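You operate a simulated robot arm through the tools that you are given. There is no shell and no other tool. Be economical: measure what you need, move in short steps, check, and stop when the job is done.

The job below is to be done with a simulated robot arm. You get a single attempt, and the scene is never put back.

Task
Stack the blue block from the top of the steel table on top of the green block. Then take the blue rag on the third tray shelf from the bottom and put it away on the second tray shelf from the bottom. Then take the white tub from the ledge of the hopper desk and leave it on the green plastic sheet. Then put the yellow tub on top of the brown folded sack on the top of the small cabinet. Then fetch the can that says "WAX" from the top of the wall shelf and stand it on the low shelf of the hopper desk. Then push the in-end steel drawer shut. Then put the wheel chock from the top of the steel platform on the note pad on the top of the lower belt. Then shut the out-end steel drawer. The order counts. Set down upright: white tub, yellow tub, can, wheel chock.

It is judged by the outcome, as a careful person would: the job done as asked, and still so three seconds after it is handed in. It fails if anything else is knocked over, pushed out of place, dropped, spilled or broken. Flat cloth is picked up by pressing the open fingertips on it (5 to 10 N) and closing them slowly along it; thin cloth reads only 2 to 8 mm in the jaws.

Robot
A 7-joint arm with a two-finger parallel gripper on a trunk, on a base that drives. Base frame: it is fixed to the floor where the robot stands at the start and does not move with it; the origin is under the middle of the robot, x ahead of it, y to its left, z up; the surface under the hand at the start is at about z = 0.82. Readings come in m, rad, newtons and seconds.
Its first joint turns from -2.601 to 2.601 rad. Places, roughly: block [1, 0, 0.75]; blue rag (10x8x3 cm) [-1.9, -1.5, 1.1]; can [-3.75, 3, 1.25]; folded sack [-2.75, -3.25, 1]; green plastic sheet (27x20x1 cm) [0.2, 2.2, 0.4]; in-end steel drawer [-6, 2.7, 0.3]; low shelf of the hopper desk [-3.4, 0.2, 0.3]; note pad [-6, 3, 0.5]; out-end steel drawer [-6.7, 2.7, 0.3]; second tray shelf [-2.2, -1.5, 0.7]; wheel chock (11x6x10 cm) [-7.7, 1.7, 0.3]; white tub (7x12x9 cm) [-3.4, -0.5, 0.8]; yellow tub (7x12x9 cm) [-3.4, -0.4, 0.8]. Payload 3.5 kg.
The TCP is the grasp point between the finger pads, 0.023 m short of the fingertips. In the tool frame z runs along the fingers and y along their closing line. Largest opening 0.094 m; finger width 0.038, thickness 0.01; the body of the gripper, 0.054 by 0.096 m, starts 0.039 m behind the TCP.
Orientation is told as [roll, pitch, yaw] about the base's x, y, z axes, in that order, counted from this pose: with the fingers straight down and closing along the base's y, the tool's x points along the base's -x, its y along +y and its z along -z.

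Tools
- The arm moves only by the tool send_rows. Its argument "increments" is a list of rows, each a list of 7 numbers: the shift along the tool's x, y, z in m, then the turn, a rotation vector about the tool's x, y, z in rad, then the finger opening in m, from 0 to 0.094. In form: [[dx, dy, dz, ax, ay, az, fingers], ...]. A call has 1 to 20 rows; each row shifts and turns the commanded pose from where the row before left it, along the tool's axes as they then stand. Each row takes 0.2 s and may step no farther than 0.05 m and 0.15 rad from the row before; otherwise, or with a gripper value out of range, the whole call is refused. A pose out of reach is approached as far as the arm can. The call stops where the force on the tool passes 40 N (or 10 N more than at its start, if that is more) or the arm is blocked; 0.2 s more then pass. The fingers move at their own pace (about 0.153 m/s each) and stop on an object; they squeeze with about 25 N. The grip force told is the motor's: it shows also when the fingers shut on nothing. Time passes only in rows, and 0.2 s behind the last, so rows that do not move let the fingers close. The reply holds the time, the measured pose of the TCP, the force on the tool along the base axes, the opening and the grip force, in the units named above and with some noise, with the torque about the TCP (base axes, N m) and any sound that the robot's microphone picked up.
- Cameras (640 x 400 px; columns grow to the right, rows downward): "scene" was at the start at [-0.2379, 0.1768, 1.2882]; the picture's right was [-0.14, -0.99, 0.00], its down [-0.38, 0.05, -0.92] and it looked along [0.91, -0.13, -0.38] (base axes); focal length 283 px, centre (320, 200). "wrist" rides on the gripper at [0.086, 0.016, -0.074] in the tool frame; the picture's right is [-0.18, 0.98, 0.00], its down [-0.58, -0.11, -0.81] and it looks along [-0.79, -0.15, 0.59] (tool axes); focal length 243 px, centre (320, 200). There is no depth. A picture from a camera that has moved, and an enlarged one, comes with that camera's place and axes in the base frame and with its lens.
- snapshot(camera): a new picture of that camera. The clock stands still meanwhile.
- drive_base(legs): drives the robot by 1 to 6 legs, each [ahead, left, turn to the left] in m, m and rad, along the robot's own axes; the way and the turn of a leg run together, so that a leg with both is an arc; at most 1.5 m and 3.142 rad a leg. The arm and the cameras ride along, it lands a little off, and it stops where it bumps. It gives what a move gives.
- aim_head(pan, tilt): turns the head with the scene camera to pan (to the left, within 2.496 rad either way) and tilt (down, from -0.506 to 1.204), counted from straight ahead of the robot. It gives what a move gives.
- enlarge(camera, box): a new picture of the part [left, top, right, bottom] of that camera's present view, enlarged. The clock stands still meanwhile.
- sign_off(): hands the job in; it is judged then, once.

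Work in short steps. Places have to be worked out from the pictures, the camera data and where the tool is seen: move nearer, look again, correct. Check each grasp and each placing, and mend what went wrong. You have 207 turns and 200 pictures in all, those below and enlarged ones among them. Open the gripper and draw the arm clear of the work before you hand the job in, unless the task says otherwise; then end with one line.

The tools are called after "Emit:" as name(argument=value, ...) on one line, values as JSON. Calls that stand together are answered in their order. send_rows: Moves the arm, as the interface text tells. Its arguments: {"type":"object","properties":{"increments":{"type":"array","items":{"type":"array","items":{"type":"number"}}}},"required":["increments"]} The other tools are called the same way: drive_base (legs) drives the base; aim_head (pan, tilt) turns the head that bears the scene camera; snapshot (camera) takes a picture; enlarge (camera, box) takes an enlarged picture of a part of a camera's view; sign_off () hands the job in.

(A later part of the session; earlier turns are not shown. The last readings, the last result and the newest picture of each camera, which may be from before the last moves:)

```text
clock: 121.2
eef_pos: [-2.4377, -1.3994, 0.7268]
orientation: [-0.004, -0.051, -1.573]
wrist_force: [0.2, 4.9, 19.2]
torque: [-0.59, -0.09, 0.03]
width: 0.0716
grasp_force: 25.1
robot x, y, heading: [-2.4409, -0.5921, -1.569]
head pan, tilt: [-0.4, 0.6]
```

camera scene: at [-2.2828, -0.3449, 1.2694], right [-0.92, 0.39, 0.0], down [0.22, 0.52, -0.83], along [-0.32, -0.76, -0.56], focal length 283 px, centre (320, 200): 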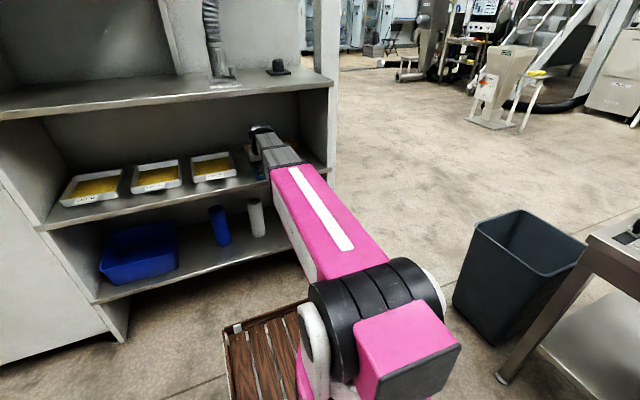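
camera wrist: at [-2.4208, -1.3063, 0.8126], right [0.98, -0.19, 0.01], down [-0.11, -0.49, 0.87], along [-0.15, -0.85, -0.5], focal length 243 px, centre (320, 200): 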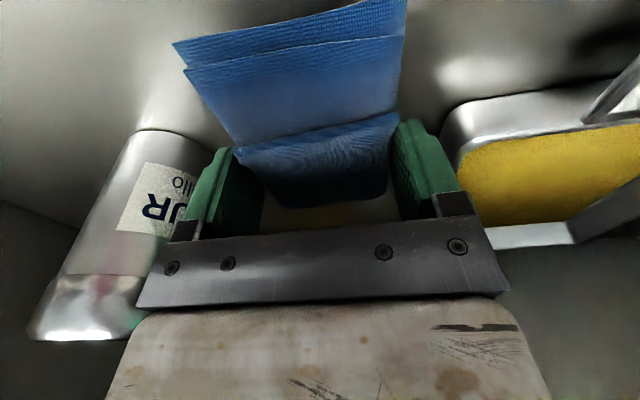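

Contact at z≈0.727. I release by opening to 0.085 and lift straight up.

Emit:
send_rows(increments=[[0, 0, -0.001, 0, 0, 0, 0.075], [0, 0, 0, 0, 0, 0, 0.085], [0, 0, 0, 0, 0, 0, 0.085], [0, 0, -0.015, 0, 0, 0, 0.085], [0, 0, -0.02, 0, 0, 0, 0.085], [0, 0, -0.02, 0, -0.05, 0, 0.085], [0, 0, 0, 0, 0, 0, 0.085]])

Emit:
snapshot(camera="wrist")

```text
clock: 122.8
eef_pos: [-2.4372, -1.3972, 0.7839]
orientation: [-0.004, -0.101, -1.576]
wrist_force: [0.3, 0.4, -0.6]
torque: [0.01, 0.02, 0.01]
width: 0.0846
grasp_force: 0.2
robot x, y, heading: [-2.4433, -0.5928, -1.571]
head pan, tilt: [-0.4, 0.6]
```

```text
134 pictures are left
camera wrist: at [-2.4204, -1.3041, 0.8503], right [0.98, -0.19, 0.01], down [-0.11, -0.5, 0.86], along [-0.15, -0.85, -0.51], focal length 243 px, centre (320, 200)
```

wrist: 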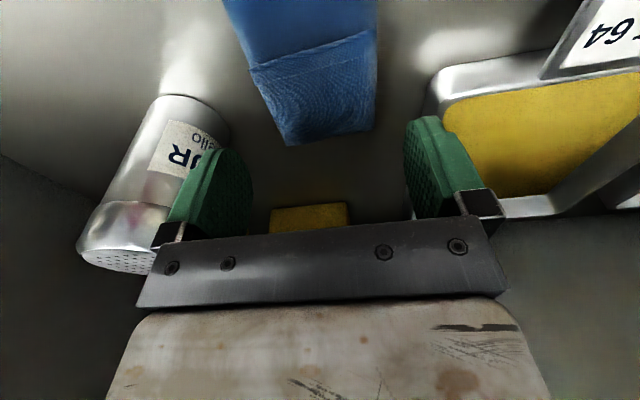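

The rag is on the shelf. I drive straight back out and check.

Emit:
drive_base(legs=[[-0.35, 0, 0]])

Emit:
snapshot(camera="wrist")

Emit:
snapshot(camera="scene")

```text
clock: 125.0
eef_pos: [-2.4404, -1.0457, 0.7839]
orientation: [-0.005, -0.102, -1.58]
wrist_force: [-0.4, 0.1, 0.4]
torque: [-0.01, -0.02, 0.0]
width: 0.085
grasp_force: 0.0
robot x, y, heading: [-2.4392, -0.2464, -1.572]
head pan, tilt: [-0.4, 0.6]
```

```text
133 pictures are left
camera wrist: at [-2.423, -0.9528, 0.8502], right [0.98, -0.19, 0.01], down [-0.11, -0.5, 0.86], along [-0.16, -0.85, -0.51], focal length 243 px, centre (320, 200)
```

wrist: 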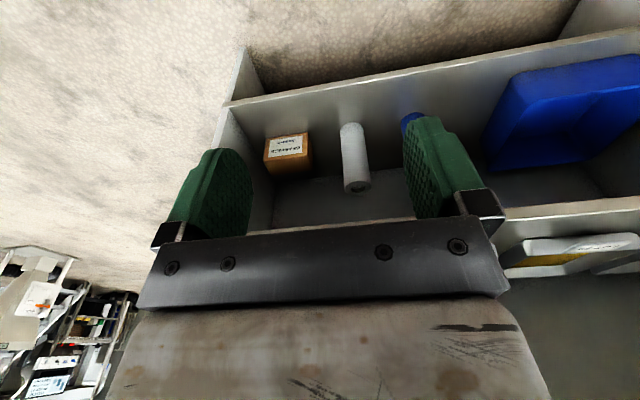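

```text
132 pictures are left
camera scene: at [-2.2797, 0.0057, 1.2694], right [-0.92, 0.4, 0.0], down [0.22, 0.52, -0.83], along [-0.33, -0.76, -0.56], focal length 283 px, centre (320, 200)
```

scene: 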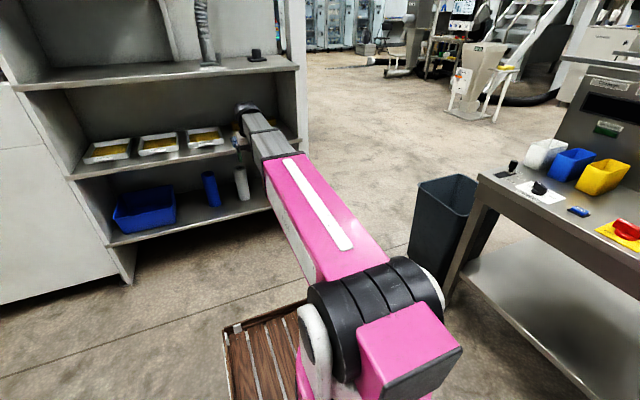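

Now the hopper desk with the tubs is visible at my right (white tub ≈(-3.38,-0.53)). I retract and raise the arm, then strafe left and turn right to face the desk.

Emit:
send_rows(increments=[[0.0265, 0, -0.036, 0, 0, 0, 0.085], [0.0265, 0, -0.036, 0, 0, 0, 0.085], [0.0265, 0, -0.036, 0, 0, 0, 0.085], [0.0265, 0, -0.036, 0, 0, 0, 0.085], [0.0265, 0, -0.036, 0, 0, 0, 0.085], [0.0265, 0, -0.036, 0, 0.05, 0, 0.085]])

Emit:
drive_base(legs=[[0, 0.35, 0], [0, 0, -1.57]])

Emit:
aim_head(pan=0.1, tilt=0.4)

Emit:
snapshot(camera="scene")

```text
clock: 126.5
eef_pos: [-2.4357, -0.8638, 0.9807]
orientation: [-0.005, -0.052, -1.581]
wrist_force: [-0.5, 0.7, 0.0]
torque: [-0.04, -0.03, -0.03]
width: 0.0852
grasp_force: 0.0
robot x, y, heading: [-2.4388, -0.2411, -1.576]
head pan, tilt: [-0.4, 0.6]
```

```text
clock: 132.5
eef_pos: [-2.7135, -0.2683, 0.9816]
orientation: [-0.005, -0.05, -3.117]
wrist_force: [0.6, 0.5, 0.4]
torque: [0.03, -0.02, -0.02]
width: 0.085
grasp_force: 0.0
robot x, y, heading: [-2.0943, -0.2445, -3.113]
head pan, tilt: [-0.4, 0.6]
```

```text
clock: 133.4
eef_pos: [-2.7134, -0.2671, 0.9803]
orientation: [-0.006, -0.051, -3.117]
wrist_force: [0.3, -0.4, 0.4]
torque: [0.02, 0.05, 0.03]
width: 0.0851
grasp_force: 0.0
robot x, y, heading: [-2.0914, -0.2444, -3.113]
head pan, tilt: [0.099, 0.4]
```

```text
131 pictures are left
camera scene: at [-1.8486, -0.436, 1.2876], right [-0.13, 0.99, 0.0], down [0.39, 0.05, -0.92], along [-0.91, -0.12, -0.39], focal length 283 px, centre (320, 200)
```

scene: 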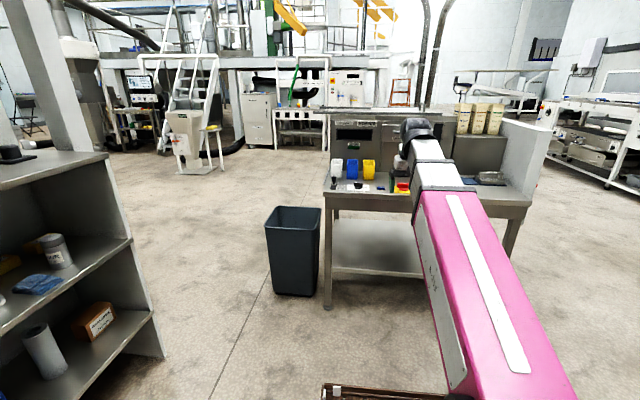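

The rag is visibly resting on the second shelf. Now I zoom on the rag and the tubs.

Emit:
enlarge(camera="scene", box=[0, 200, 160, 320])

Emit:
enlarge(camera="scene", box=[310, 90, 550, 240])

```text
3.33 times, centred on (80, 260) of scene
camera zoom: at [-1.8486, -0.436, 1.2876], right [-0.13, 0.99, 0.0], down [0.39, 0.05, -0.92], along [-0.91, -0.12, -0.39], focal length 944 px, centre (1120, 0)
```

zoom: 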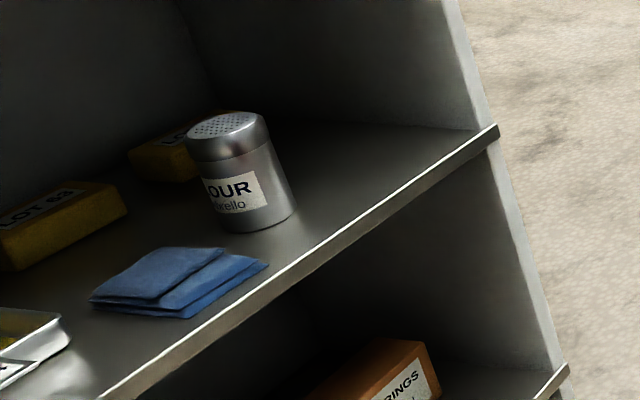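

```text
2.67 times, centred on (430, 165) of scene
camera zoom: at [-1.8486, -0.436, 1.2876], right [-0.13, 0.99, 0.0], down [0.39, 0.05, -0.92], along [-0.91, -0.12, -0.39], focal length 755 px, centre (27, 293)
```

zoom: 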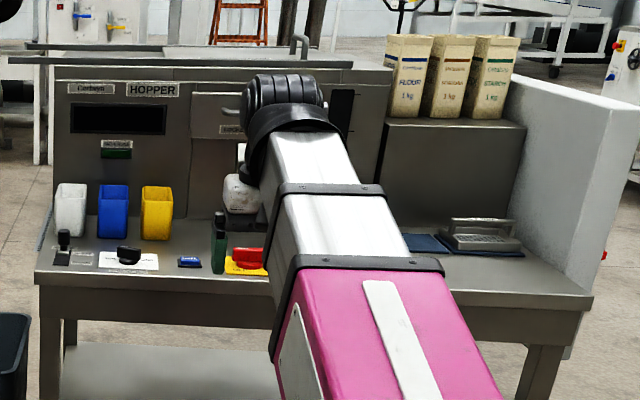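

Rag sits fully on the shelf. I drive up to the hopper desk in front of the tubs.

Emit:
drive_base(legs=[[0, 0.22, -0.028], [0.42, 0, 0]])

Emit:
aim_head(pan=-0.1, tilt=0.5)

Emit:
snapshot(camera="scene")

Emit:
snapshot(camera="wrist")

```text
clock: 137.3
eef_pos: [-3.131, -0.479, 0.9818]
orientation: [-0.006, -0.052, -3.141]
wrist_force: [0.9, 1.1, 0.2]
torque: [-0.01, 0.01, 0.01]
width: 0.0851
grasp_force: 0.0
robot x, y, heading: [-2.5022, -0.4691, -3.137]
head pan, tilt: [0.099, 0.4]
```

```text
clock: 138.0
eef_pos: [-3.1311, -0.4802, 0.9821]
orientation: [-0.006, -0.051, -3.144]
wrist_force: [0.0, 0.0, -0.3]
torque: [-0.01, -0.01, -0.01]
width: 0.0849
grasp_force: 0.1
robot x, y, heading: [-2.5099, -0.4736, -3.139]
head pan, tilt: [-0.099, 0.499]
```

```text
128 pictures are left
camera scene: at [-2.2683, -0.6519, 1.2785], right [0.1, 1.0, 0.0], down [0.48, -0.05, -0.88], along [-0.87, 0.09, -0.48], focal length 283 px, centre (320, 200)
```

scene: 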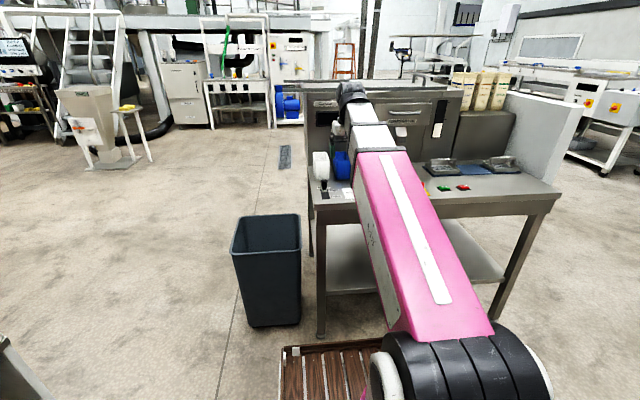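

```text
127 pictures are left
camera wrist: at [-3.0405, -0.4965, 1.0523], right [-0.18, -0.98, 0.0], down [-0.54, 0.1, 0.84], along [-0.82, 0.15, -0.55], focal length 243 px, centre (320, 200)
```

wrist: 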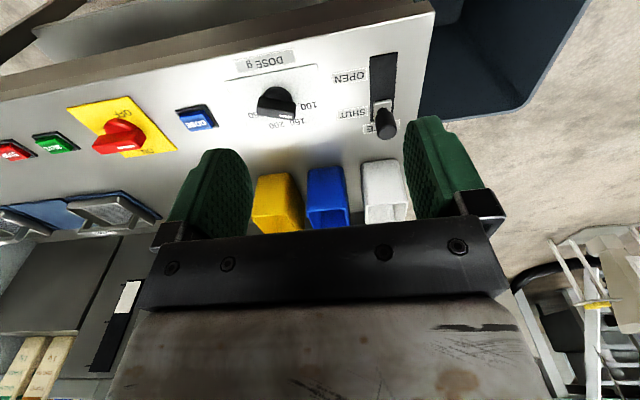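

I zoom the wrist view on the tubs.

Emit:
enlarge(camera="wrist", box=[230, 80, 430, 240])

Emit:
enlarge(camera="scene", box=[290, 100, 390, 220])

```text
2.50 times, centred on (330, 160) of wrist
camera zoom: at [-3.0405, -0.4965, 1.0523], right [-0.18, -0.98, 0.0], down [-0.54, 0.1, 0.84], along [-0.82, 0.15, -0.55], focal length 606 px, centre (295, 300)
```

zoom: 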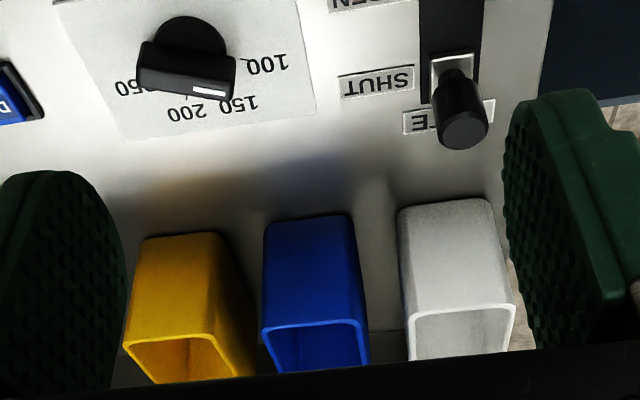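

```text
3.33 times, centred on (340, 160) of scene
camera zoom: at [-2.2683, -0.6519, 1.2785], right [0.1, 1.0, 0.0], down [0.48, -0.05, -0.88], along [-0.87, 0.09, -0.48], focal length 944 px, centre (253, 333)
```

zoom: 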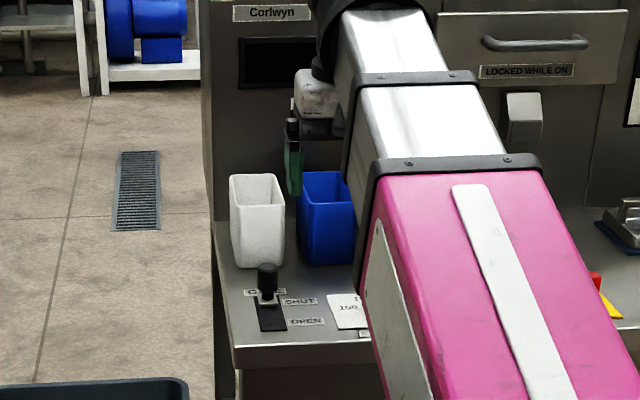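

White tub: base at z≈0.776, rim ≈0.863, width ≈6.6 cm in y centred y≈-0.537, x from -3.36 to -3.456. I move above it and look again.

Emit:
send_rows(increments=[[0, 0.028, 0, 0, 0.05, 0, 0.082], [0, 0.029, 0, 0, 0, 0, 0.082], [-0.043, 0, 0, 0, 0, 0, 0.082], [-0.043, 0, 0, 0, 0, 0, 0.082], [-0.043, 0, 0, 0, 0, 0, 0.082], [-0.043, 0, 0, 0, 0, 0, 0.082], [-0.03, 0, 0.02, 0, 0, 0, 0.082], [0, 0, 0.03, 0, 0, 0, 0.082], [0, 0, 0, 0, 0, 0, 0.082]])

Emit:
snapshot(camera="wrist")

Emit:
enlarge(camera="scene", box=[290, 70, 390, 200])

```text
clock: 140.0
eef_pos: [-3.3333, -0.5376, 0.9294]
orientation: [-0.005, -0.002, 3.141]
wrist_force: [-0.4, 0.8, -0.4]
torque: [0.02, 0.0, -0.01]
width: 0.0819
grasp_force: 0.1
robot x, y, heading: [-2.5097, -0.4741, -3.139]
head pan, tilt: [-0.099, 0.499]
```

```text
124 pictures are left
camera wrist: at [-3.2452, -0.5535, 1.0043], right [-0.18, -0.98, -0.01], down [-0.58, 0.1, 0.81], along [-0.79, 0.15, -0.59], focal length 243 px, centre (320, 200)
```

wrist: 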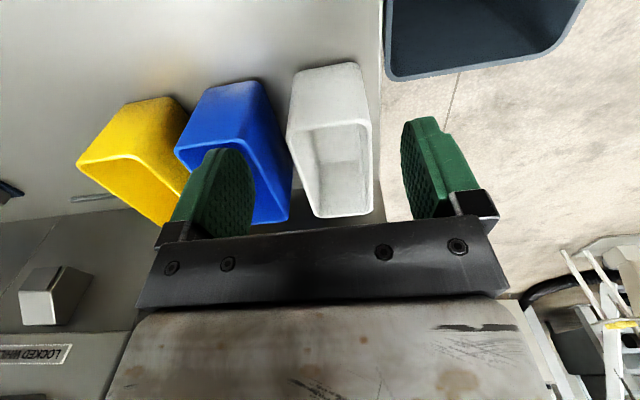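

```text
3.08 times, centred on (340, 135) of scene
camera zoom: at [-2.2683, -0.6518, 1.2785], right [0.1, 1.0, 0.0], down [0.48, -0.05, -0.88], along [-0.87, 0.09, -0.48], focal length 871 px, centre (258, 400)
```

zoom: 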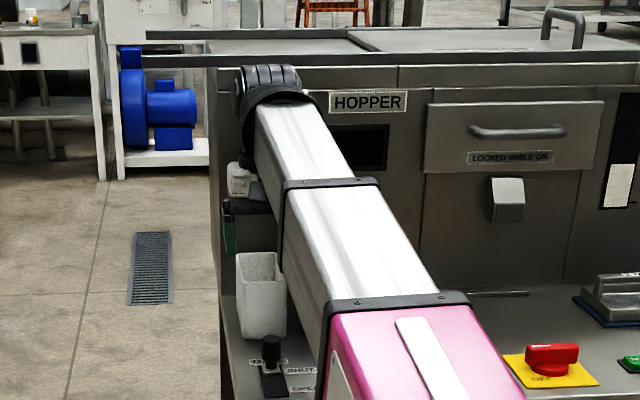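

Tub centred at y≈-0.54, x -3.349…-3.467, gap to the blue tub ≈3 cm. I move to x≈-3.395 and lower around it.

Emit:
send_rows(increments=[[-0.031, 0.002, 0, 0, 0, 0, 0.084], [-0.031, 0, 0, 0, 0, 0, 0.084], [0, 0, 0.03, 0, 0, 0, 0.084], [0, 0, 0.03, 0, 0, 0, 0.084], [0, 0, 0, 0, 0, 0, 0.084]])

Emit:
snapshot(camera="wrist")

```text
clock: 141.2
eef_pos: [-3.3952, -0.5377, 0.871]
orientation: [-0.005, -0.001, 3.141]
wrist_force: [-0.5, -0.8, -0.4]
torque: [0.01, -0.01, 0.01]
width: 0.0838
grasp_force: 0.0
robot x, y, heading: [-2.5087, -0.4718, -3.139]
head pan, tilt: [-0.099, 0.499]
```

```text
122 pictures are left
camera wrist: at [-3.3081, -0.5549, 0.9467], right [-0.18, -0.98, -0.01], down [-0.58, 0.1, 0.81], along [-0.79, 0.15, -0.59], focal length 243 px, centre (320, 200)
```

wrist: 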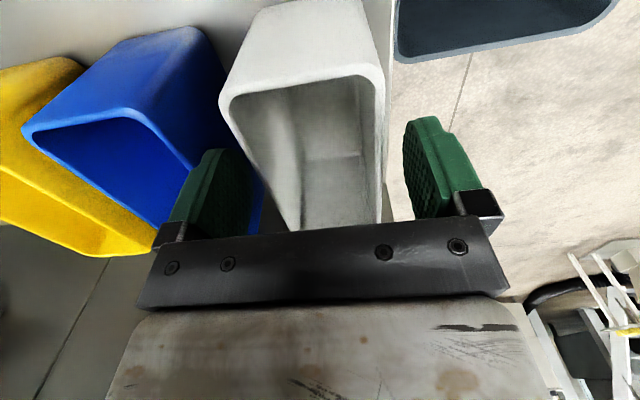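

Both fingers clear the rim and the blue tub by ~7–10 mm. I lower to z≈0.838 and close.

Emit:
send_rows(increments=[[0, 0, 0.018, 0, 0, 0, 0.084], [0, 0, 0.016, 0, 0, 0, 0.084], [0, 0, 0, 0, 0, 0, 0.075], [0, 0, 0, 0, 0, 0, 0.065], [0, 0, 0, 0, 0, 0, 0.05], [0, 0, 0, 0, 0, 0, 0.04], [0, 0, 0, 0, 0, 0, 0.04]])

Emit:
snapshot(camera="wrist")

```text
clock: 142.8
eef_pos: [-3.3966, -0.5371, 0.8381]
orientation: [-0.006, -0.001, 3.141]
wrist_force: [-0.1, -0.1, 1.0]
torque: [-0.02, 0.06, 0.02]
width: 0.0616
grasp_force: 24.7
robot x, y, heading: [-2.5084, -0.4728, -3.144]
head pan, tilt: [-0.099, 0.499]
```

```text
121 pictures are left
camera wrist: at [-3.3095, -0.5543, 0.9133], right [-0.18, -0.98, -0.01], down [-0.58, 0.1, 0.81], along [-0.79, 0.15, -0.59], focal length 243 px, centre (320, 200)
```

wrist: 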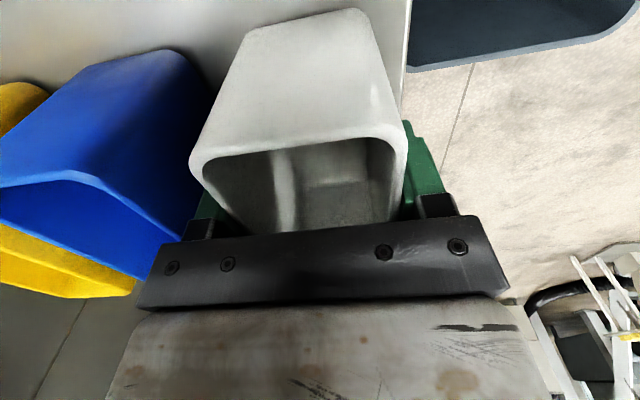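

Gripped at 61.6 mm. I lift, then retract toward the robot.

Emit:
send_rows(increments=[[0, 0, -0.02, 0, 0, 0, 0.03], [0, 0, -0.04, 0, 0, 0, 0.03], [0, 0, -0.04, 0, 0, 0, 0.03], [0, 0, -0.04, 0, 0, 0, 0.03], [0.04, 0, 0, 0, 0, 0, 0.03], [0.045, 0, 0, 0, 0, 0, 0.03], [0.045, 0, 0, 0, 0, 0, 0.03], [0.045, -0.02, 0, 0, 0, 0, 0.03], [0.04, -0.03, 0, 0, 0, 0, 0.03], [0.03, 0, 0, 0, 0, 0, 0.03], [0, 0, 0, 0, 0, 0, 0.03]])

Emit:
snapshot(camera="wrist")

Emit:
snapshot(camera="scene")

```text
clock: 145.2
eef_pos: [-3.1493, -0.4909, 0.9789]
orientation: [-0.005, -0.002, 3.143]
wrist_force: [0.3, -1.1, -0.5]
torque: [0.0, -0.01, -0.02]
width: 0.0613
grasp_force: 24.7
robot x, y, heading: [-2.5122, -0.4687, -3.143]
head pan, tilt: [-0.099, 0.499]
```

```text
120 pictures are left
camera wrist: at [-3.063, -0.5069, 1.0545], right [-0.18, -0.98, -0.01], down [-0.58, 0.1, 0.81], along [-0.79, 0.15, -0.59], focal length 243 px, centre (320, 200)
```

wrist: 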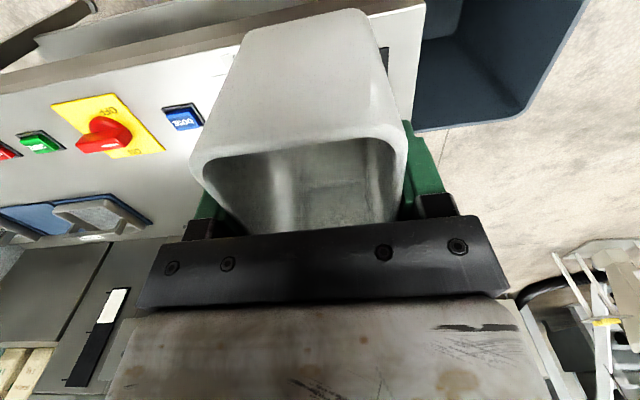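

```text
119 pictures are left
camera scene: at [-2.2683, -0.6518, 1.2785], right [0.1, 1.0, 0.0], down [0.48, -0.05, -0.88], along [-0.87, 0.09, -0.48], focal length 283 px, centre (320, 200)
```

scene: 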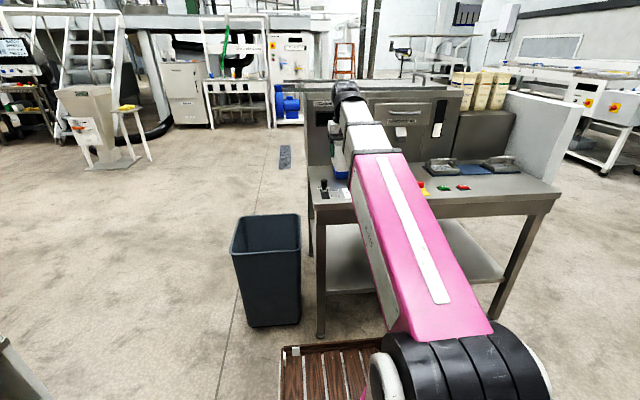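

Tub held. I back off from the desk and look toward the green sheet's area (+y, +x).

Emit:
drive_base(legs=[[-0.5, 0, 0]])

Emit:
aim_head(pan=-1.57, tilt=0.35)

Emit:
snapshot(camera="scene")

Emit:
aim_head(pan=-2.4, tilt=0.35)

Emit:
snapshot(camera="scene")

```text
clock: 148.2
eef_pos: [-2.6459, -0.4896, 0.9808]
orientation: [-0.005, -0.001, 3.142]
wrist_force: [-0.1, -0.3, -1.3]
torque: [0.0, -0.02, -0.03]
width: 0.0616
grasp_force: 25.0
robot x, y, heading: [-1.9997, -0.4722, -3.138]
head pan, tilt: [-0.099, 0.499]
```

```text
clock: 149.8
eef_pos: [-2.6445, -0.4892, 0.9797]
orientation: [-0.005, 0.0, 3.139]
wrist_force: [-0.1, -0.9, -0.2]
torque: [0.01, -0.01, -0.02]
width: 0.0615
grasp_force: 24.5
robot x, y, heading: [-2.0051, -0.4711, -3.142]
head pan, tilt: [-1.571, 0.351]
```

```text
118 pictures are left
camera scene: at [-1.6736, -0.5667, 1.2921], right [1.0, 0.0, 0.0], down [0.0, -0.34, -0.94], along [0.0, 0.94, -0.34], focal length 283 px, centre (320, 200)
```

scene: 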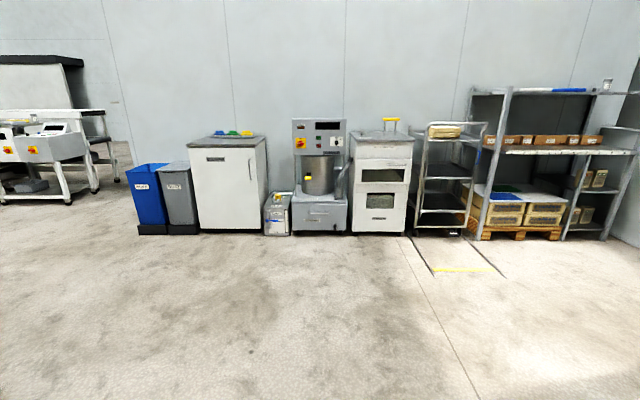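

```text
clock: 150.9
eef_pos: [-2.6453, -0.4888, 0.9792]
orientation: [-0.004, 0.0, 3.14]
wrist_force: [0.2, -0.4, -0.7]
torque: [-0.03, 0.0, -0.01]
width: 0.0617
grasp_force: 24.9
robot x, y, heading: [-2.0036, -0.4713, -3.139]
head pan, tilt: [-2.4, 0.351]
```

```text
117 pictures are left
camera scene: at [-1.6048, -0.5968, 1.2921], right [0.68, -0.74, 0.0], down [-0.25, -0.23, -0.94], along [0.69, 0.64, -0.34], focal length 283 px, centre (320, 200)
```

scene: 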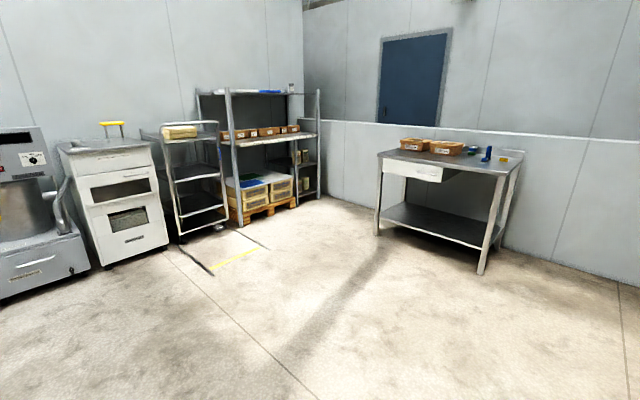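

The floor is open. I zoom on the pallet of crates under the rack to find the green sheet.

Emit:
enlarge(camera="scene", box=[180, 80, 340, 240])

```text
2.50 times, centred on (260, 160) of scene
camera zoom: at [-1.6048, -0.5968, 1.2921], right [0.68, -0.74, 0.0], down [-0.25, -0.23, -0.94], along [0.69, 0.64, -0.34], focal length 708 px, centre (470, 300)
```

zoom: 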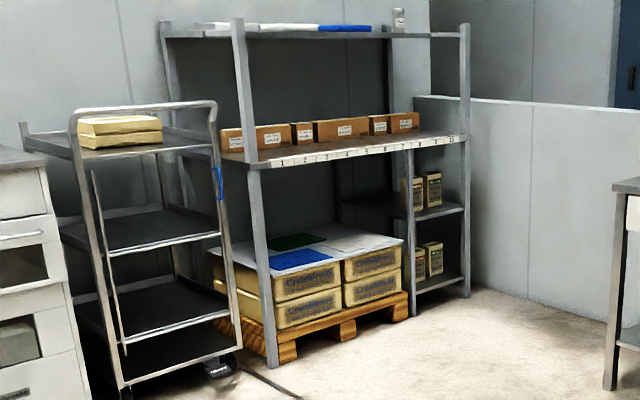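

Green sheet lies at about (0.2, 2.18) on crates beneath the rack shelf (front plane y≈1.9, crate top ≈0.42, shelf underside ≈0.81). I turn to face +y and drive over there.

Emit:
drive_base(legs=[[0, 0, -1.571], [0.7, -0.9, 0], [0.3, -1.2, 0]])

Emit:
aim_head(pan=-0.05, tilt=0.4)

Emit:
snapshot(camera="scene")

```text
clock: 166.5
eef_pos: [0.0876, 1.1755, 0.98]
orientation: [-0.006, -0.002, 1.574]
wrist_force: [-0.6, -0.1, -0.5]
torque: [-0.01, 0.05, -0.02]
width: 0.0617
grasp_force: 24.8
robot x, y, heading: [0.1099, 0.5317, 1.579]
head pan, tilt: [-2.4, 0.351]
```

```text
clock: 168.6
eef_pos: [0.0875, 1.1769, 0.9793]
orientation: [-0.006, -0.001, 1.575]
wrist_force: [-0.4, -0.4, -1.4]
torque: [-0.01, 0.0, 0.01]
width: 0.0619
grasp_force: 25.3
robot x, y, heading: [0.1101, 0.5382, 1.577]
head pan, tilt: [-0.051, 0.4]
```

```text
115 pictures are left
camera scene: at [-0.0741, 0.2965, 1.2876], right [1.0, -0.04, 0.0], down [-0.02, -0.39, -0.92], along [0.04, 0.92, -0.39], focal length 283 px, centre (320, 200)
```

scene: 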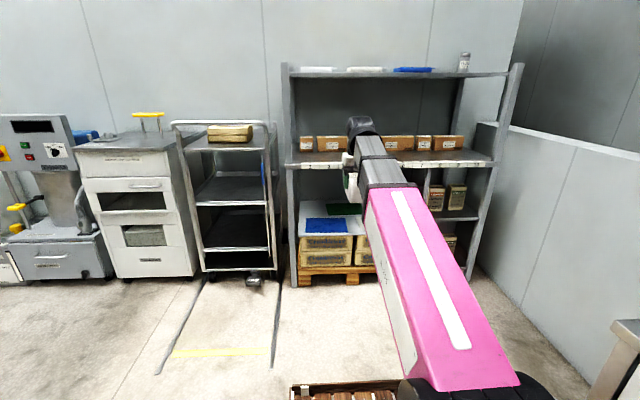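

Emit:
enlarge(camera="scene", box=[270, 130, 430, 300])

```text
2.35 times, centred on (350, 215) of scene
camera zoom: at [-0.0741, 0.2965, 1.2876], right [1.0, -0.04, 0.0], down [-0.02, -0.39, -0.92], along [0.04, 0.92, -0.39], focal length 666 px, centre (249, 165)
```

zoom: 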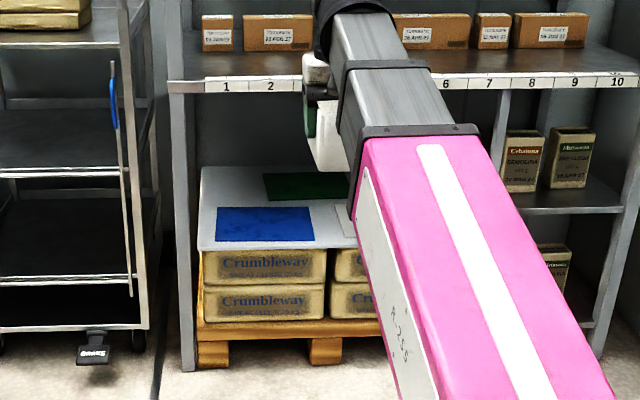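

The green sheet is deep under the shelf (y 2.15–2.36), so a vertical tool would bring the boom too near the shelf lip (z≈0.82). I'll set the tub on the free front of the steel table and re-grip it with a tilted tool. First I swing the arm right over the table.

Emit:
send_rows(increments=[[0.0016, -0.0453, 0, 0, 0, 0.071, 0.03], [0.0016, -0.0453, 0, 0, 0, 0.071, 0.03], [0.0016, -0.0453, 0, 0, 0, 0.071, 0.03], [0.0016, -0.0453, 0, 0, 0, 0.071, 0.03], [0.0016, -0.0453, 0, 0, 0, 0.071, 0.03], [0.0016, -0.0453, 0, 0, 0, 0.071, 0.03], [0.0016, -0.0453, 0, 0, 0, 0.071, 0.03], [0.0016, -0.0453, 0, 0, 0, 0.071, 0.03], [0.0016, -0.0453, 0, 0, 0, 0.071, 0.03], [0.0016, -0.0453, 0, 0, 0, 0.071, 0.03], [0.0016, -0.0453, 0, 0, 0, 0.071, 0.03], [0.0016, -0.0453, 0, 0, 0, 0.071, 0.03], [0.0016, -0.0453, 0, 0, 0, 0.071, 0.03], [0.0016, -0.0453, 0, 0, 0, 0.071, 0.03], [0.0016, -0.0453, 0, 0, 0, 0.071, 0.03], [0.0016, -0.0453, 0, 0, 0, 0.071, 0.03], [0.0016, -0.0453, 0, 0, 0, 0.071, 0.03], [0.0016, -0.0453, 0, 0, 0, 0.071, 0.03], [0.0016, -0.0453, 0, 0, 0, 0.071, 0.03], [0, 0, 0, 0, 0, 0, 0.03]])

Emit:
aim_head(pan=-1.2, tilt=0.6)

Emit:
snapshot(camera="scene")

Emit:
snapshot(camera="wrist")

```text
clock: 172.8
eef_pos: [0.7121, 0.6815, 0.9825]
orientation: [-0.002, -0.004, 0.224]
wrist_force: [0.6, -0.4, -0.8]
torque: [0.01, -0.03, -0.02]
width: 0.0616
grasp_force: 24.4
robot x, y, heading: [0.11, 0.5311, 1.578]
head pan, tilt: [-0.051, 0.4]
```

```text
clock: 174.2
eef_pos: [0.7119, 0.6818, 0.9812]
orientation: [0.002, -0.005, 0.225]
wrist_force: [-0.2, 0.1, -0.7]
torque: [-0.03, -0.02, 0.01]
width: 0.0615
grasp_force: 24.8
robot x, y, heading: [0.1138, 0.5389, 1.581]
head pan, tilt: [-1.201, 0.6]
```

```text
113 pictures are left
camera scene: at [0.004, 0.2365, 1.2694], right [0.37, -0.93, 0.0], down [-0.53, -0.21, -0.83], along [0.77, 0.3, -0.56], focal length 283 px, centre (320, 200)
```

scene: 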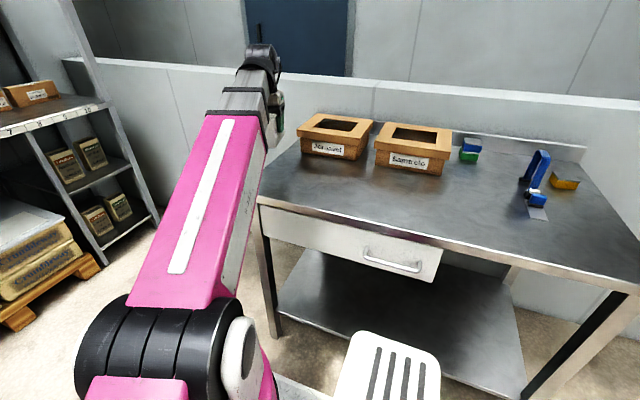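

```text
112 pictures are left
camera wrist: at [0.6236, 0.6778, 1.0566], right [-0.04, 1.0, 0.0], down [0.59, 0.02, 0.81], along [0.81, 0.03, -0.59], focal length 243 px, centre (320, 200)
```

wrist: 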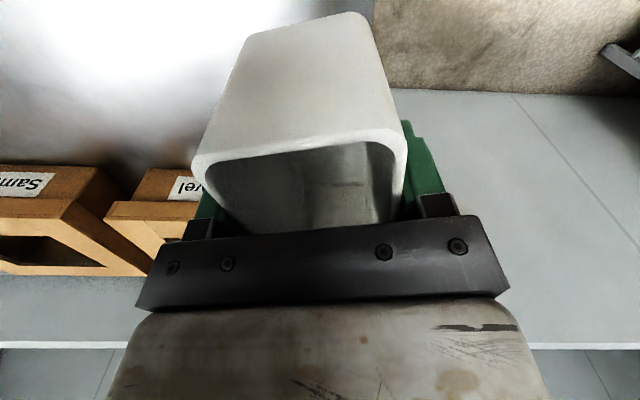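

Table's left edge is near y≈0.74, so I move further right to about (0.70, 0.46), squaring the yaw, then lower.

Emit:
send_rows(increments=[[0.0118, -0.0424, 0, 0, 0, 0.045, 0.03], [0.0118, -0.0424, 0, 0, 0, 0.045, 0.03], [0.0118, -0.0424, 0, 0, 0, 0.045, 0.03], [0.0118, -0.0424, 0, 0, 0, 0.045, 0.03], [0.0118, -0.0424, 0, 0, 0, 0.045, 0.03], [0, 0, 0.04, 0, 0, 0, 0.03], [0, 0, 0.035, 0, 0, 0, 0.03], [0, 0, 0, 0, 0, 0, 0.03]])

Emit:
snapshot(camera="scene")

```text
clock: 175.1
eef_pos: [0.6981, 0.529, 0.9805]
orientation: [0.001, -0.016, 0.062]
wrist_force: [2.6, -3.6, -6.3]
torque: [0.19, -0.29, 0.26]
width: 0.0615
grasp_force: 25.4
robot x, y, heading: [0.1122, 0.535, 1.578]
head pan, tilt: [-1.201, 0.6]
stopped in row 4: the force on the tool passed its limit at 49 N (the readings are from after the stop); the commanded pose is now the measured one
```

```text
111 pictures are left
camera scene: at [0.0041, 0.2364, 1.2694], right [0.37, -0.93, 0.0], down [-0.53, -0.21, -0.83], along [0.77, 0.3, -0.56], focal length 283 px, centre (320, 200)
```

scene: 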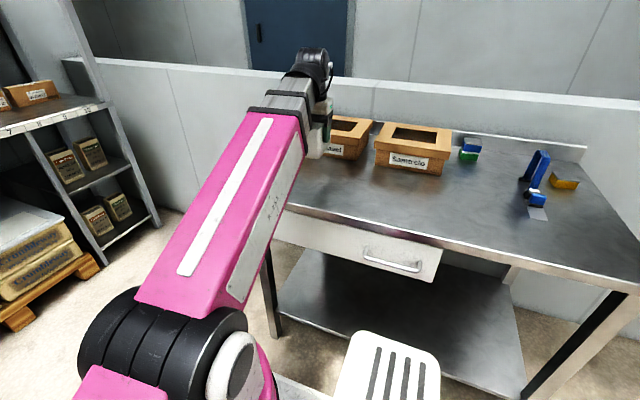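

It's the same posture limit (too near and too high). I lower first, then continue to the right.

Emit:
send_rows(increments=[[0, 0, 0.03, 0, 0.014, 0, 0.03], [0, 0, 0.02, 0, 0, 0, 0.03], [0.002, -0.035, 0, 0, 0, 0.03, 0.03], [0.002, -0.035, 0, 0, 0, 0.03, 0.03], [0, 0, 0.02, 0, 0, 0, 0.03], [0, 0, 0, 0, 0, 0, 0.03]])

Emit:
snapshot(camera="scene")

```text
clock: 176.5
eef_pos: [0.6962, 0.4596, 0.9117]
orientation: [0.001, 0.001, 0.001]
wrist_force: [0.0, 0.7, -0.2]
torque: [0.01, 0.02, 0.04]
width: 0.0616
grasp_force: 24.9
robot x, y, heading: [0.1079, 0.5354, 1.581]
head pan, tilt: [-1.201, 0.6]
```

```text
110 pictures are left
camera scene: at [0.004, 0.2364, 1.2694], right [0.37, -0.93, 0.0], down [-0.53, -0.21, -0.83], along [0.77, 0.3, -0.56], focal length 283 px, centre (320, 200)
```

scene: 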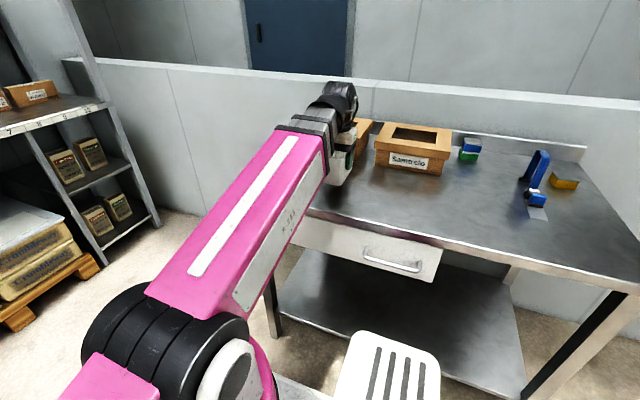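

Clear of the boxes. I lower slowly until the tub touches the table.

Emit:
send_rows(increments=[[0, 0, 0.018, 0, 0, 0, 0.03], [0, 0, 0.005, 0, 0, 0, 0.03], [0, 0, 0.003, 0, 0, 0, 0.03], [0, 0, 0.003, 0, 0, 0, 0.03], [0, 0, 0, 0, 0, 0, 0.03]])

```text
clock: 177.7
eef_pos: [0.6968, 0.4596, 0.8814]
orientation: [0.001, 0.0, -0.002]
wrist_force: [0.6, 0.0, -0.1]
torque: [-0.03, -0.01, 0.01]
width: 0.0619
grasp_force: 25.3
robot x, y, heading: [0.1074, 0.5385, 1.583]
head pan, tilt: [-1.201, 0.6]
```

Emit:
send_rows(increments=[[0, 0, 0.002, 0, 0, 0, 0.03], [0, 0, 0.002, 0, 0, 0, 0.03], [0, 0, 0.002, 0, 0, 0, 0.03], [0, 0, 0, 0, 0, 0, 0.03]])

Emit:
enlarge(camera="scene", box=[280, 80, 440, 220])

```text
clock: 178.7
eef_pos: [0.6958, 0.4595, 0.8761]
orientation: [0.002, 0.0, 0.002]
wrist_force: [2.0, 1.8, 21.2]
torque: [-0.07, 0.0, 0.0]
width: 0.0619
grasp_force: 25.1
robot x, y, heading: [0.1111, 0.5362, 1.583]
head pan, tilt: [-1.201, 0.6]
```

```text
2.86 times, centred on (360, 150) of scene
camera zoom: at [0.0037, 0.2365, 1.2694], right [0.37, -0.93, 0.0], down [-0.53, -0.21, -0.83], along [0.77, 0.3, -0.56], focal length 809 px, centre (206, 343)
```

zoom: 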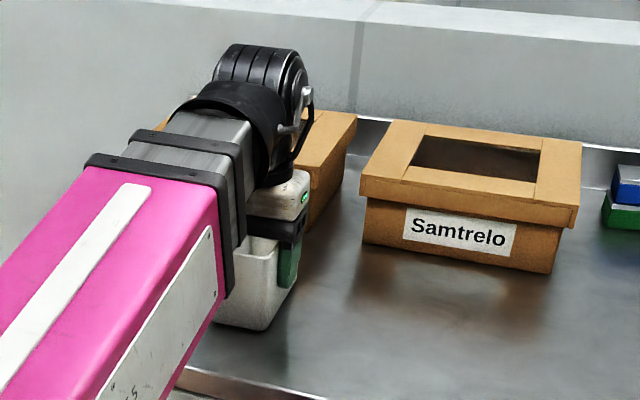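

Tub touches at z≈0.876. I open, lift clear, and shift the base 8 cm away from the table to make room for the tilted re-grip.

Emit:
send_rows(increments=[[0, 0, -0.002, 0, 0, 0, 0.07], [0, 0, 0, 0, 0, 0, 0.082], [0, 0, -0.03, 0, 0, 0, 0.082], [0, 0, -0.04, 0, 0, 0, 0.082], [0, 0, 0, 0, -0.13, 0, 0.082], [0, 0, 0, 0, -0.13, 0, 0.082], [0, 0, 0, 0, -0.13, 0, 0.082], [0, 0, 0, 0, -0.13, 0, 0.082], [0, 0, 0, 0, -0.13, 0, 0.082], [0, 0, 0, 0, 0, 0, 0.082]])

Emit:
drive_base(legs=[[0, 0.08, 0]])

Emit:
snapshot(camera="wrist")

Emit:
enlarge(camera="scene", box=[280, 80, 440, 220])

```text
clock: 180.9
eef_pos: [0.731, 0.4577, 0.9596]
orientation: [0.001, -0.65, 0.0]
wrist_force: [0.1, -0.2, -0.4]
torque: [-0.03, 0.02, 0.02]
width: 0.082
grasp_force: 0.0
out of reach, approached as far as the arm can: row 8, 9
robot x, y, heading: [0.1118, 0.5359, 1.581]
head pan, tilt: [-1.201, 0.6]
```

```text
clock: 182.0
eef_pos: [0.6515, 0.4558, 0.9601]
orientation: [0.001, -0.649, 0.0]
wrist_force: [0.5, -0.5, -0.9]
torque: [0.01, -0.01, 0.02]
width: 0.0819
grasp_force: 0.1
robot x, y, heading: [0.0255, 0.5336, 1.576]
head pan, tilt: [-1.201, 0.6]
```

```text
108 pictures are left
camera wrist: at [0.5372, 0.4718, 0.9677], right [0.15, 0.98, 0.11], down [-0.02, -0.11, 0.99], along [0.99, -0.15, 0.01], focal length 243 px, centre (320, 200)
```

wrist: 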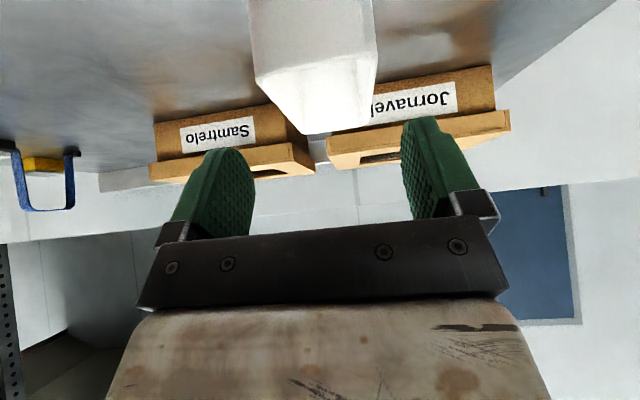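

```text
2.86 times, centred on (360, 150) of scene
camera zoom: at [-0.0773, 0.2361, 1.2694], right [0.37, -0.93, 0.0], down [-0.53, -0.21, -0.83], along [0.77, 0.3, -0.56], focal length 809 px, centre (206, 343)
```

zoom: 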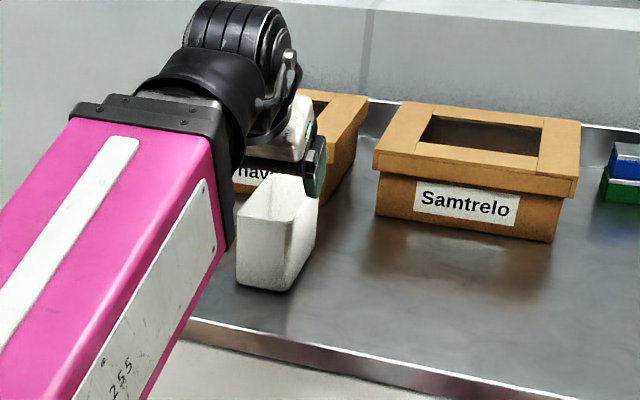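

The tub stands well; front rim x≈0.646, y centre ≈0.459, rim z≈0.91. I move the tilted fingers around it.

Emit:
send_rows(increments=[[0.008, 0.003, 0.024, 0, 0, 0, 0.084], [0.008, 0, 0.024, 0, 0, 0, 0.084], [0.0075, 0, 0.0233, 0, 0, 0, 0.084], [0, 0, 0, 0, 0, 0, 0.084]])

Emit:
snapshot(camera="wrist")

Emit:
enlarge(camera="scene", box=[280, 80, 440, 220])

```text
clock: 183.0
eef_pos: [0.6745, 0.4593, 0.8894]
orientation: [0.0, -0.65, -0.002]
wrist_force: [-1.0, -0.2, 0.3]
torque: [0.0, 0.01, 0.01]
width: 0.0839
grasp_force: 0.0
robot x, y, heading: [0.029, 0.5342, 1.574]
head pan, tilt: [-1.201, 0.6]
```

```text
106 pictures are left
camera wrist: at [0.5613, 0.4756, 0.8974], right [0.15, 0.98, 0.11], down [-0.02, -0.11, 0.99], along [0.99, -0.15, 0.01], focal length 243 px, centre (320, 200)
```

wrist: 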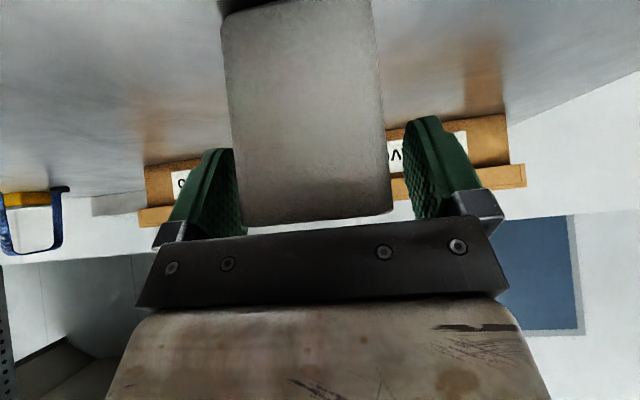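

```text
2.86 times, centred on (360, 150) of scene
camera zoom: at [-0.0773, 0.2361, 1.2694], right [0.37, -0.93, 0.0], down [-0.53, -0.21, -0.83], along [0.77, 0.3, -0.56], focal length 809 px, centre (206, 343)
```

zoom: 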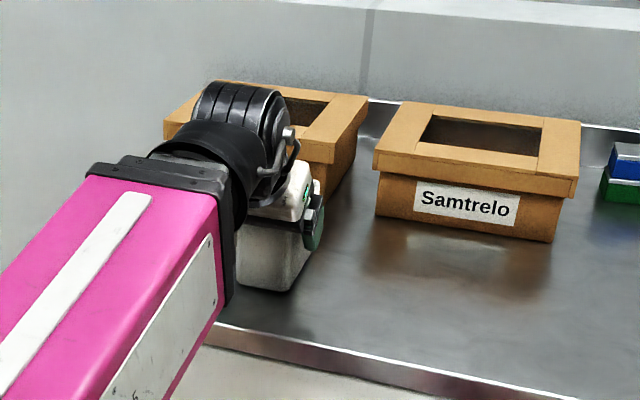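

Fingers straddle the tub. I advance 6 mm along the tool and close.

Emit:
send_rows(increments=[[0, 0, 0.006, 0, 0, 0, 0.084], [0, 0, 0, 0, 0, 0, 0.075], [0, 0, 0, 0, 0, 0, 0.065], [0, 0, 0, 0, 0, 0, 0.05], [0, 0, 0, 0, 0, 0, 0.04], [0, 0, 0, 0, 0, 0, 0.04]])

Emit:
send_rows(increments=[[-0.018, 0, -0.024, 0, 0, 0, 0.03], [-0.018, 0, -0.024, 0, 0, 0, 0.03], [0, 0, 0, 0, 0, 0, 0.03]])

Emit:
enlarge(camera="scene", box=[280, 60, 440, 200])

Emit:
snapshot(camera="wrist")

```text
clock: 184.4
eef_pos: [0.6788, 0.4586, 0.8842]
orientation: [0.001, -0.649, -0.003]
wrist_force: [0.3, 0.5, 0.0]
torque: [0.03, -0.03, -0.02]
width: 0.0621
grasp_force: 24.2
robot x, y, heading: [0.0291, 0.5295, 1.572]
head pan, tilt: [-1.201, 0.6]
```

```text
clock: 185.2
eef_pos: [0.6788, 0.4587, 0.9435]
orientation: [0.001, -0.649, -0.003]
wrist_force: [0.4, -0.1, -1.0]
torque: [0.02, 0.01, 0.02]
width: 0.0619
grasp_force: 24.9
robot x, y, heading: [0.0312, 0.5326, 1.579]
head pan, tilt: [-1.201, 0.6]
```

```text
2.86 times, centred on (360, 130) of scene
camera zoom: at [-0.0772, 0.2361, 1.2694], right [0.37, -0.93, 0.0], down [-0.53, -0.21, -0.83], along [0.77, 0.3, -0.56], focal length 809 px, centre (206, 400)
```

zoom: 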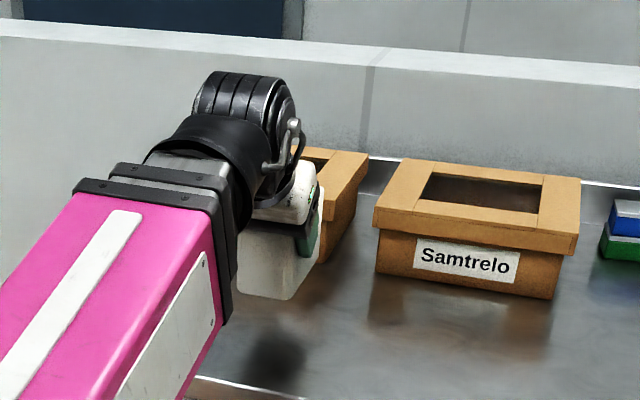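

```text
103 pictures are left
camera wrist: at [0.5642, 0.4751, 0.9517], right [0.15, 0.98, 0.11], down [-0.02, -0.11, 0.99], along [0.99, -0.15, 0.01], focal length 243 px, centre (320, 200)
```

wrist: 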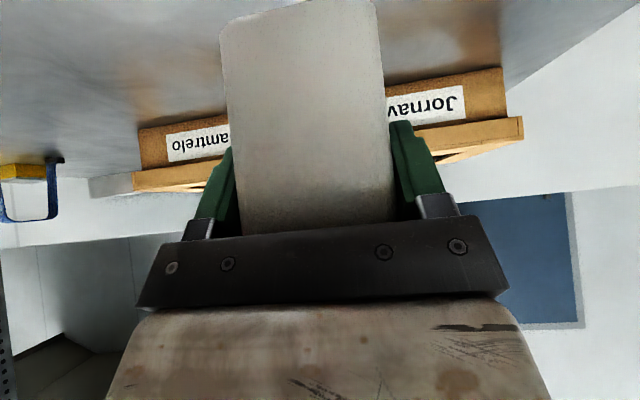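

Held upright with the tilted grip. I swing the arm left back to point ahead (+y), keeping the tub level.

Emit:
send_rows(increments=[[0.0012, 0.0453, -0.0009, -0.0396, 0, -0.0522, 0.03], [0.0012, 0.0453, -0.0009, -0.0396, 0, -0.0522, 0.03], [0.0012, 0.0453, -0.0009, -0.0396, 0, -0.0522, 0.03], [0.0012, 0.0453, -0.0009, -0.0396, 0, -0.0522, 0.03], [0.0012, 0.0453, -0.0009, -0.0396, 0, -0.0522, 0.03], [0.0012, 0.0453, -0.0009, -0.0396, 0, -0.0522, 0.03], [0.0012, 0.0453, -0.0009, -0.0396, 0, -0.0522, 0.03], [0.0012, 0.0453, -0.0009, -0.0396, 0, -0.0522, 0.03], [0.0012, 0.0453, -0.0009, -0.0396, 0, -0.0522, 0.03], [0.0012, 0.0453, -0.0009, -0.0396, 0, -0.0522, 0.03], [0.0012, 0.0453, -0.0009, -0.0396, 0, -0.0522, 0.03], [0.0012, 0.0453, -0.0009, -0.0396, 0, -0.0522, 0.03], [0, 0, 0, 0, 0, 0, 0.03]])

Emit:
send_rows(increments=[[0.0012, 0.0453, -0.0009, -0.0396, 0, -0.0522, 0.03], [0.0012, 0.0453, -0.0009, -0.0396, 0, -0.0522, 0.03], [0.0012, 0.0453, -0.0009, -0.0396, 0, -0.0522, 0.03], [0.0012, 0.0453, -0.0009, -0.0396, 0, -0.0522, 0.03], [0.0012, 0.0453, -0.0009, -0.0396, 0, -0.0522, 0.03], [0.0012, 0.0453, -0.0009, -0.0396, 0, -0.0522, 0.03], [0.0012, 0.0453, -0.0009, -0.0396, 0, -0.0522, 0.03], [0.0012, 0.0453, -0.0009, -0.0396, 0, -0.0522, 0.03], [0.0012, 0.0453, -0.0009, -0.0396, 0, -0.0522, 0.03], [0.0012, 0.0453, -0.0009, -0.0396, 0, -0.0522, 0.03], [0.0012, 0.0453, -0.0009, -0.0396, 0, -0.0522, 0.03], [0.0012, 0.0453, -0.0009, -0.0396, 0, -0.0522, 0.03], [0, 0, 0, 0, 0, 0, 0.03]])

Emit:
aim_head(pan=-0.1, tilt=0.45)

Emit:
snapshot(camera="scene")

```text
clock: 188.0
eef_pos: [0.4757, 0.9466, 0.9455]
orientation: [0.001, -0.648, 0.784]
wrist_force: [0.4, -0.6, -1.0]
torque: [-0.04, -0.02, 0.03]
width: 0.0616
grasp_force: 25.2
robot x, y, heading: [0.0251, 0.5344, 1.577]
head pan, tilt: [-1.201, 0.6]
```

```text
clock: 190.8
eef_pos: [-0.0137, 1.1507, 0.9426]
orientation: [0.0, -0.652, 1.572]
wrist_force: [-1.2, 1.3, -1.5]
torque: [0.03, -0.01, 0.01]
width: 0.0618
grasp_force: 25.4
robot x, y, heading: [0.0303, 0.5365, 1.577]
head pan, tilt: [-1.201, 0.6]
```

```text
clock: 192.1
eef_pos: [-0.0128, 1.1503, 0.9426]
orientation: [0.0, -0.65, 1.571]
wrist_force: [0.1, 1.1, -1.0]
torque: [-0.02, 0.0, 0.03]
width: 0.0621
grasp_force: 24.5
robot x, y, heading: [0.0281, 0.5358, 1.574]
head pan, tilt: [-0.099, 0.45]
```

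```text
102 pictures are left
camera scene: at [-0.1509, 0.2953, 1.2829], right [1.0, -0.1, 0.0], down [-0.04, -0.43, -0.9], along [0.09, 0.9, -0.44], focal length 283 px, centre (320, 200)
```

scene: 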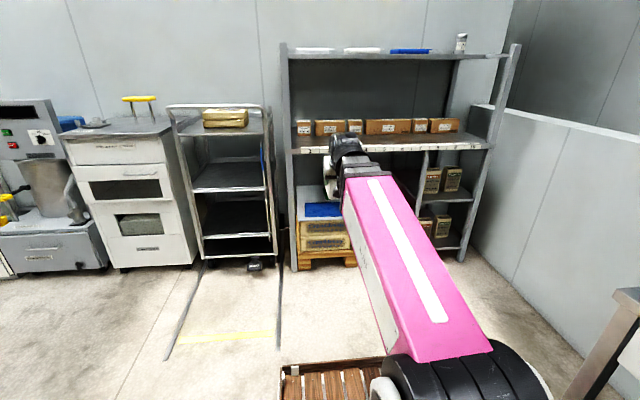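

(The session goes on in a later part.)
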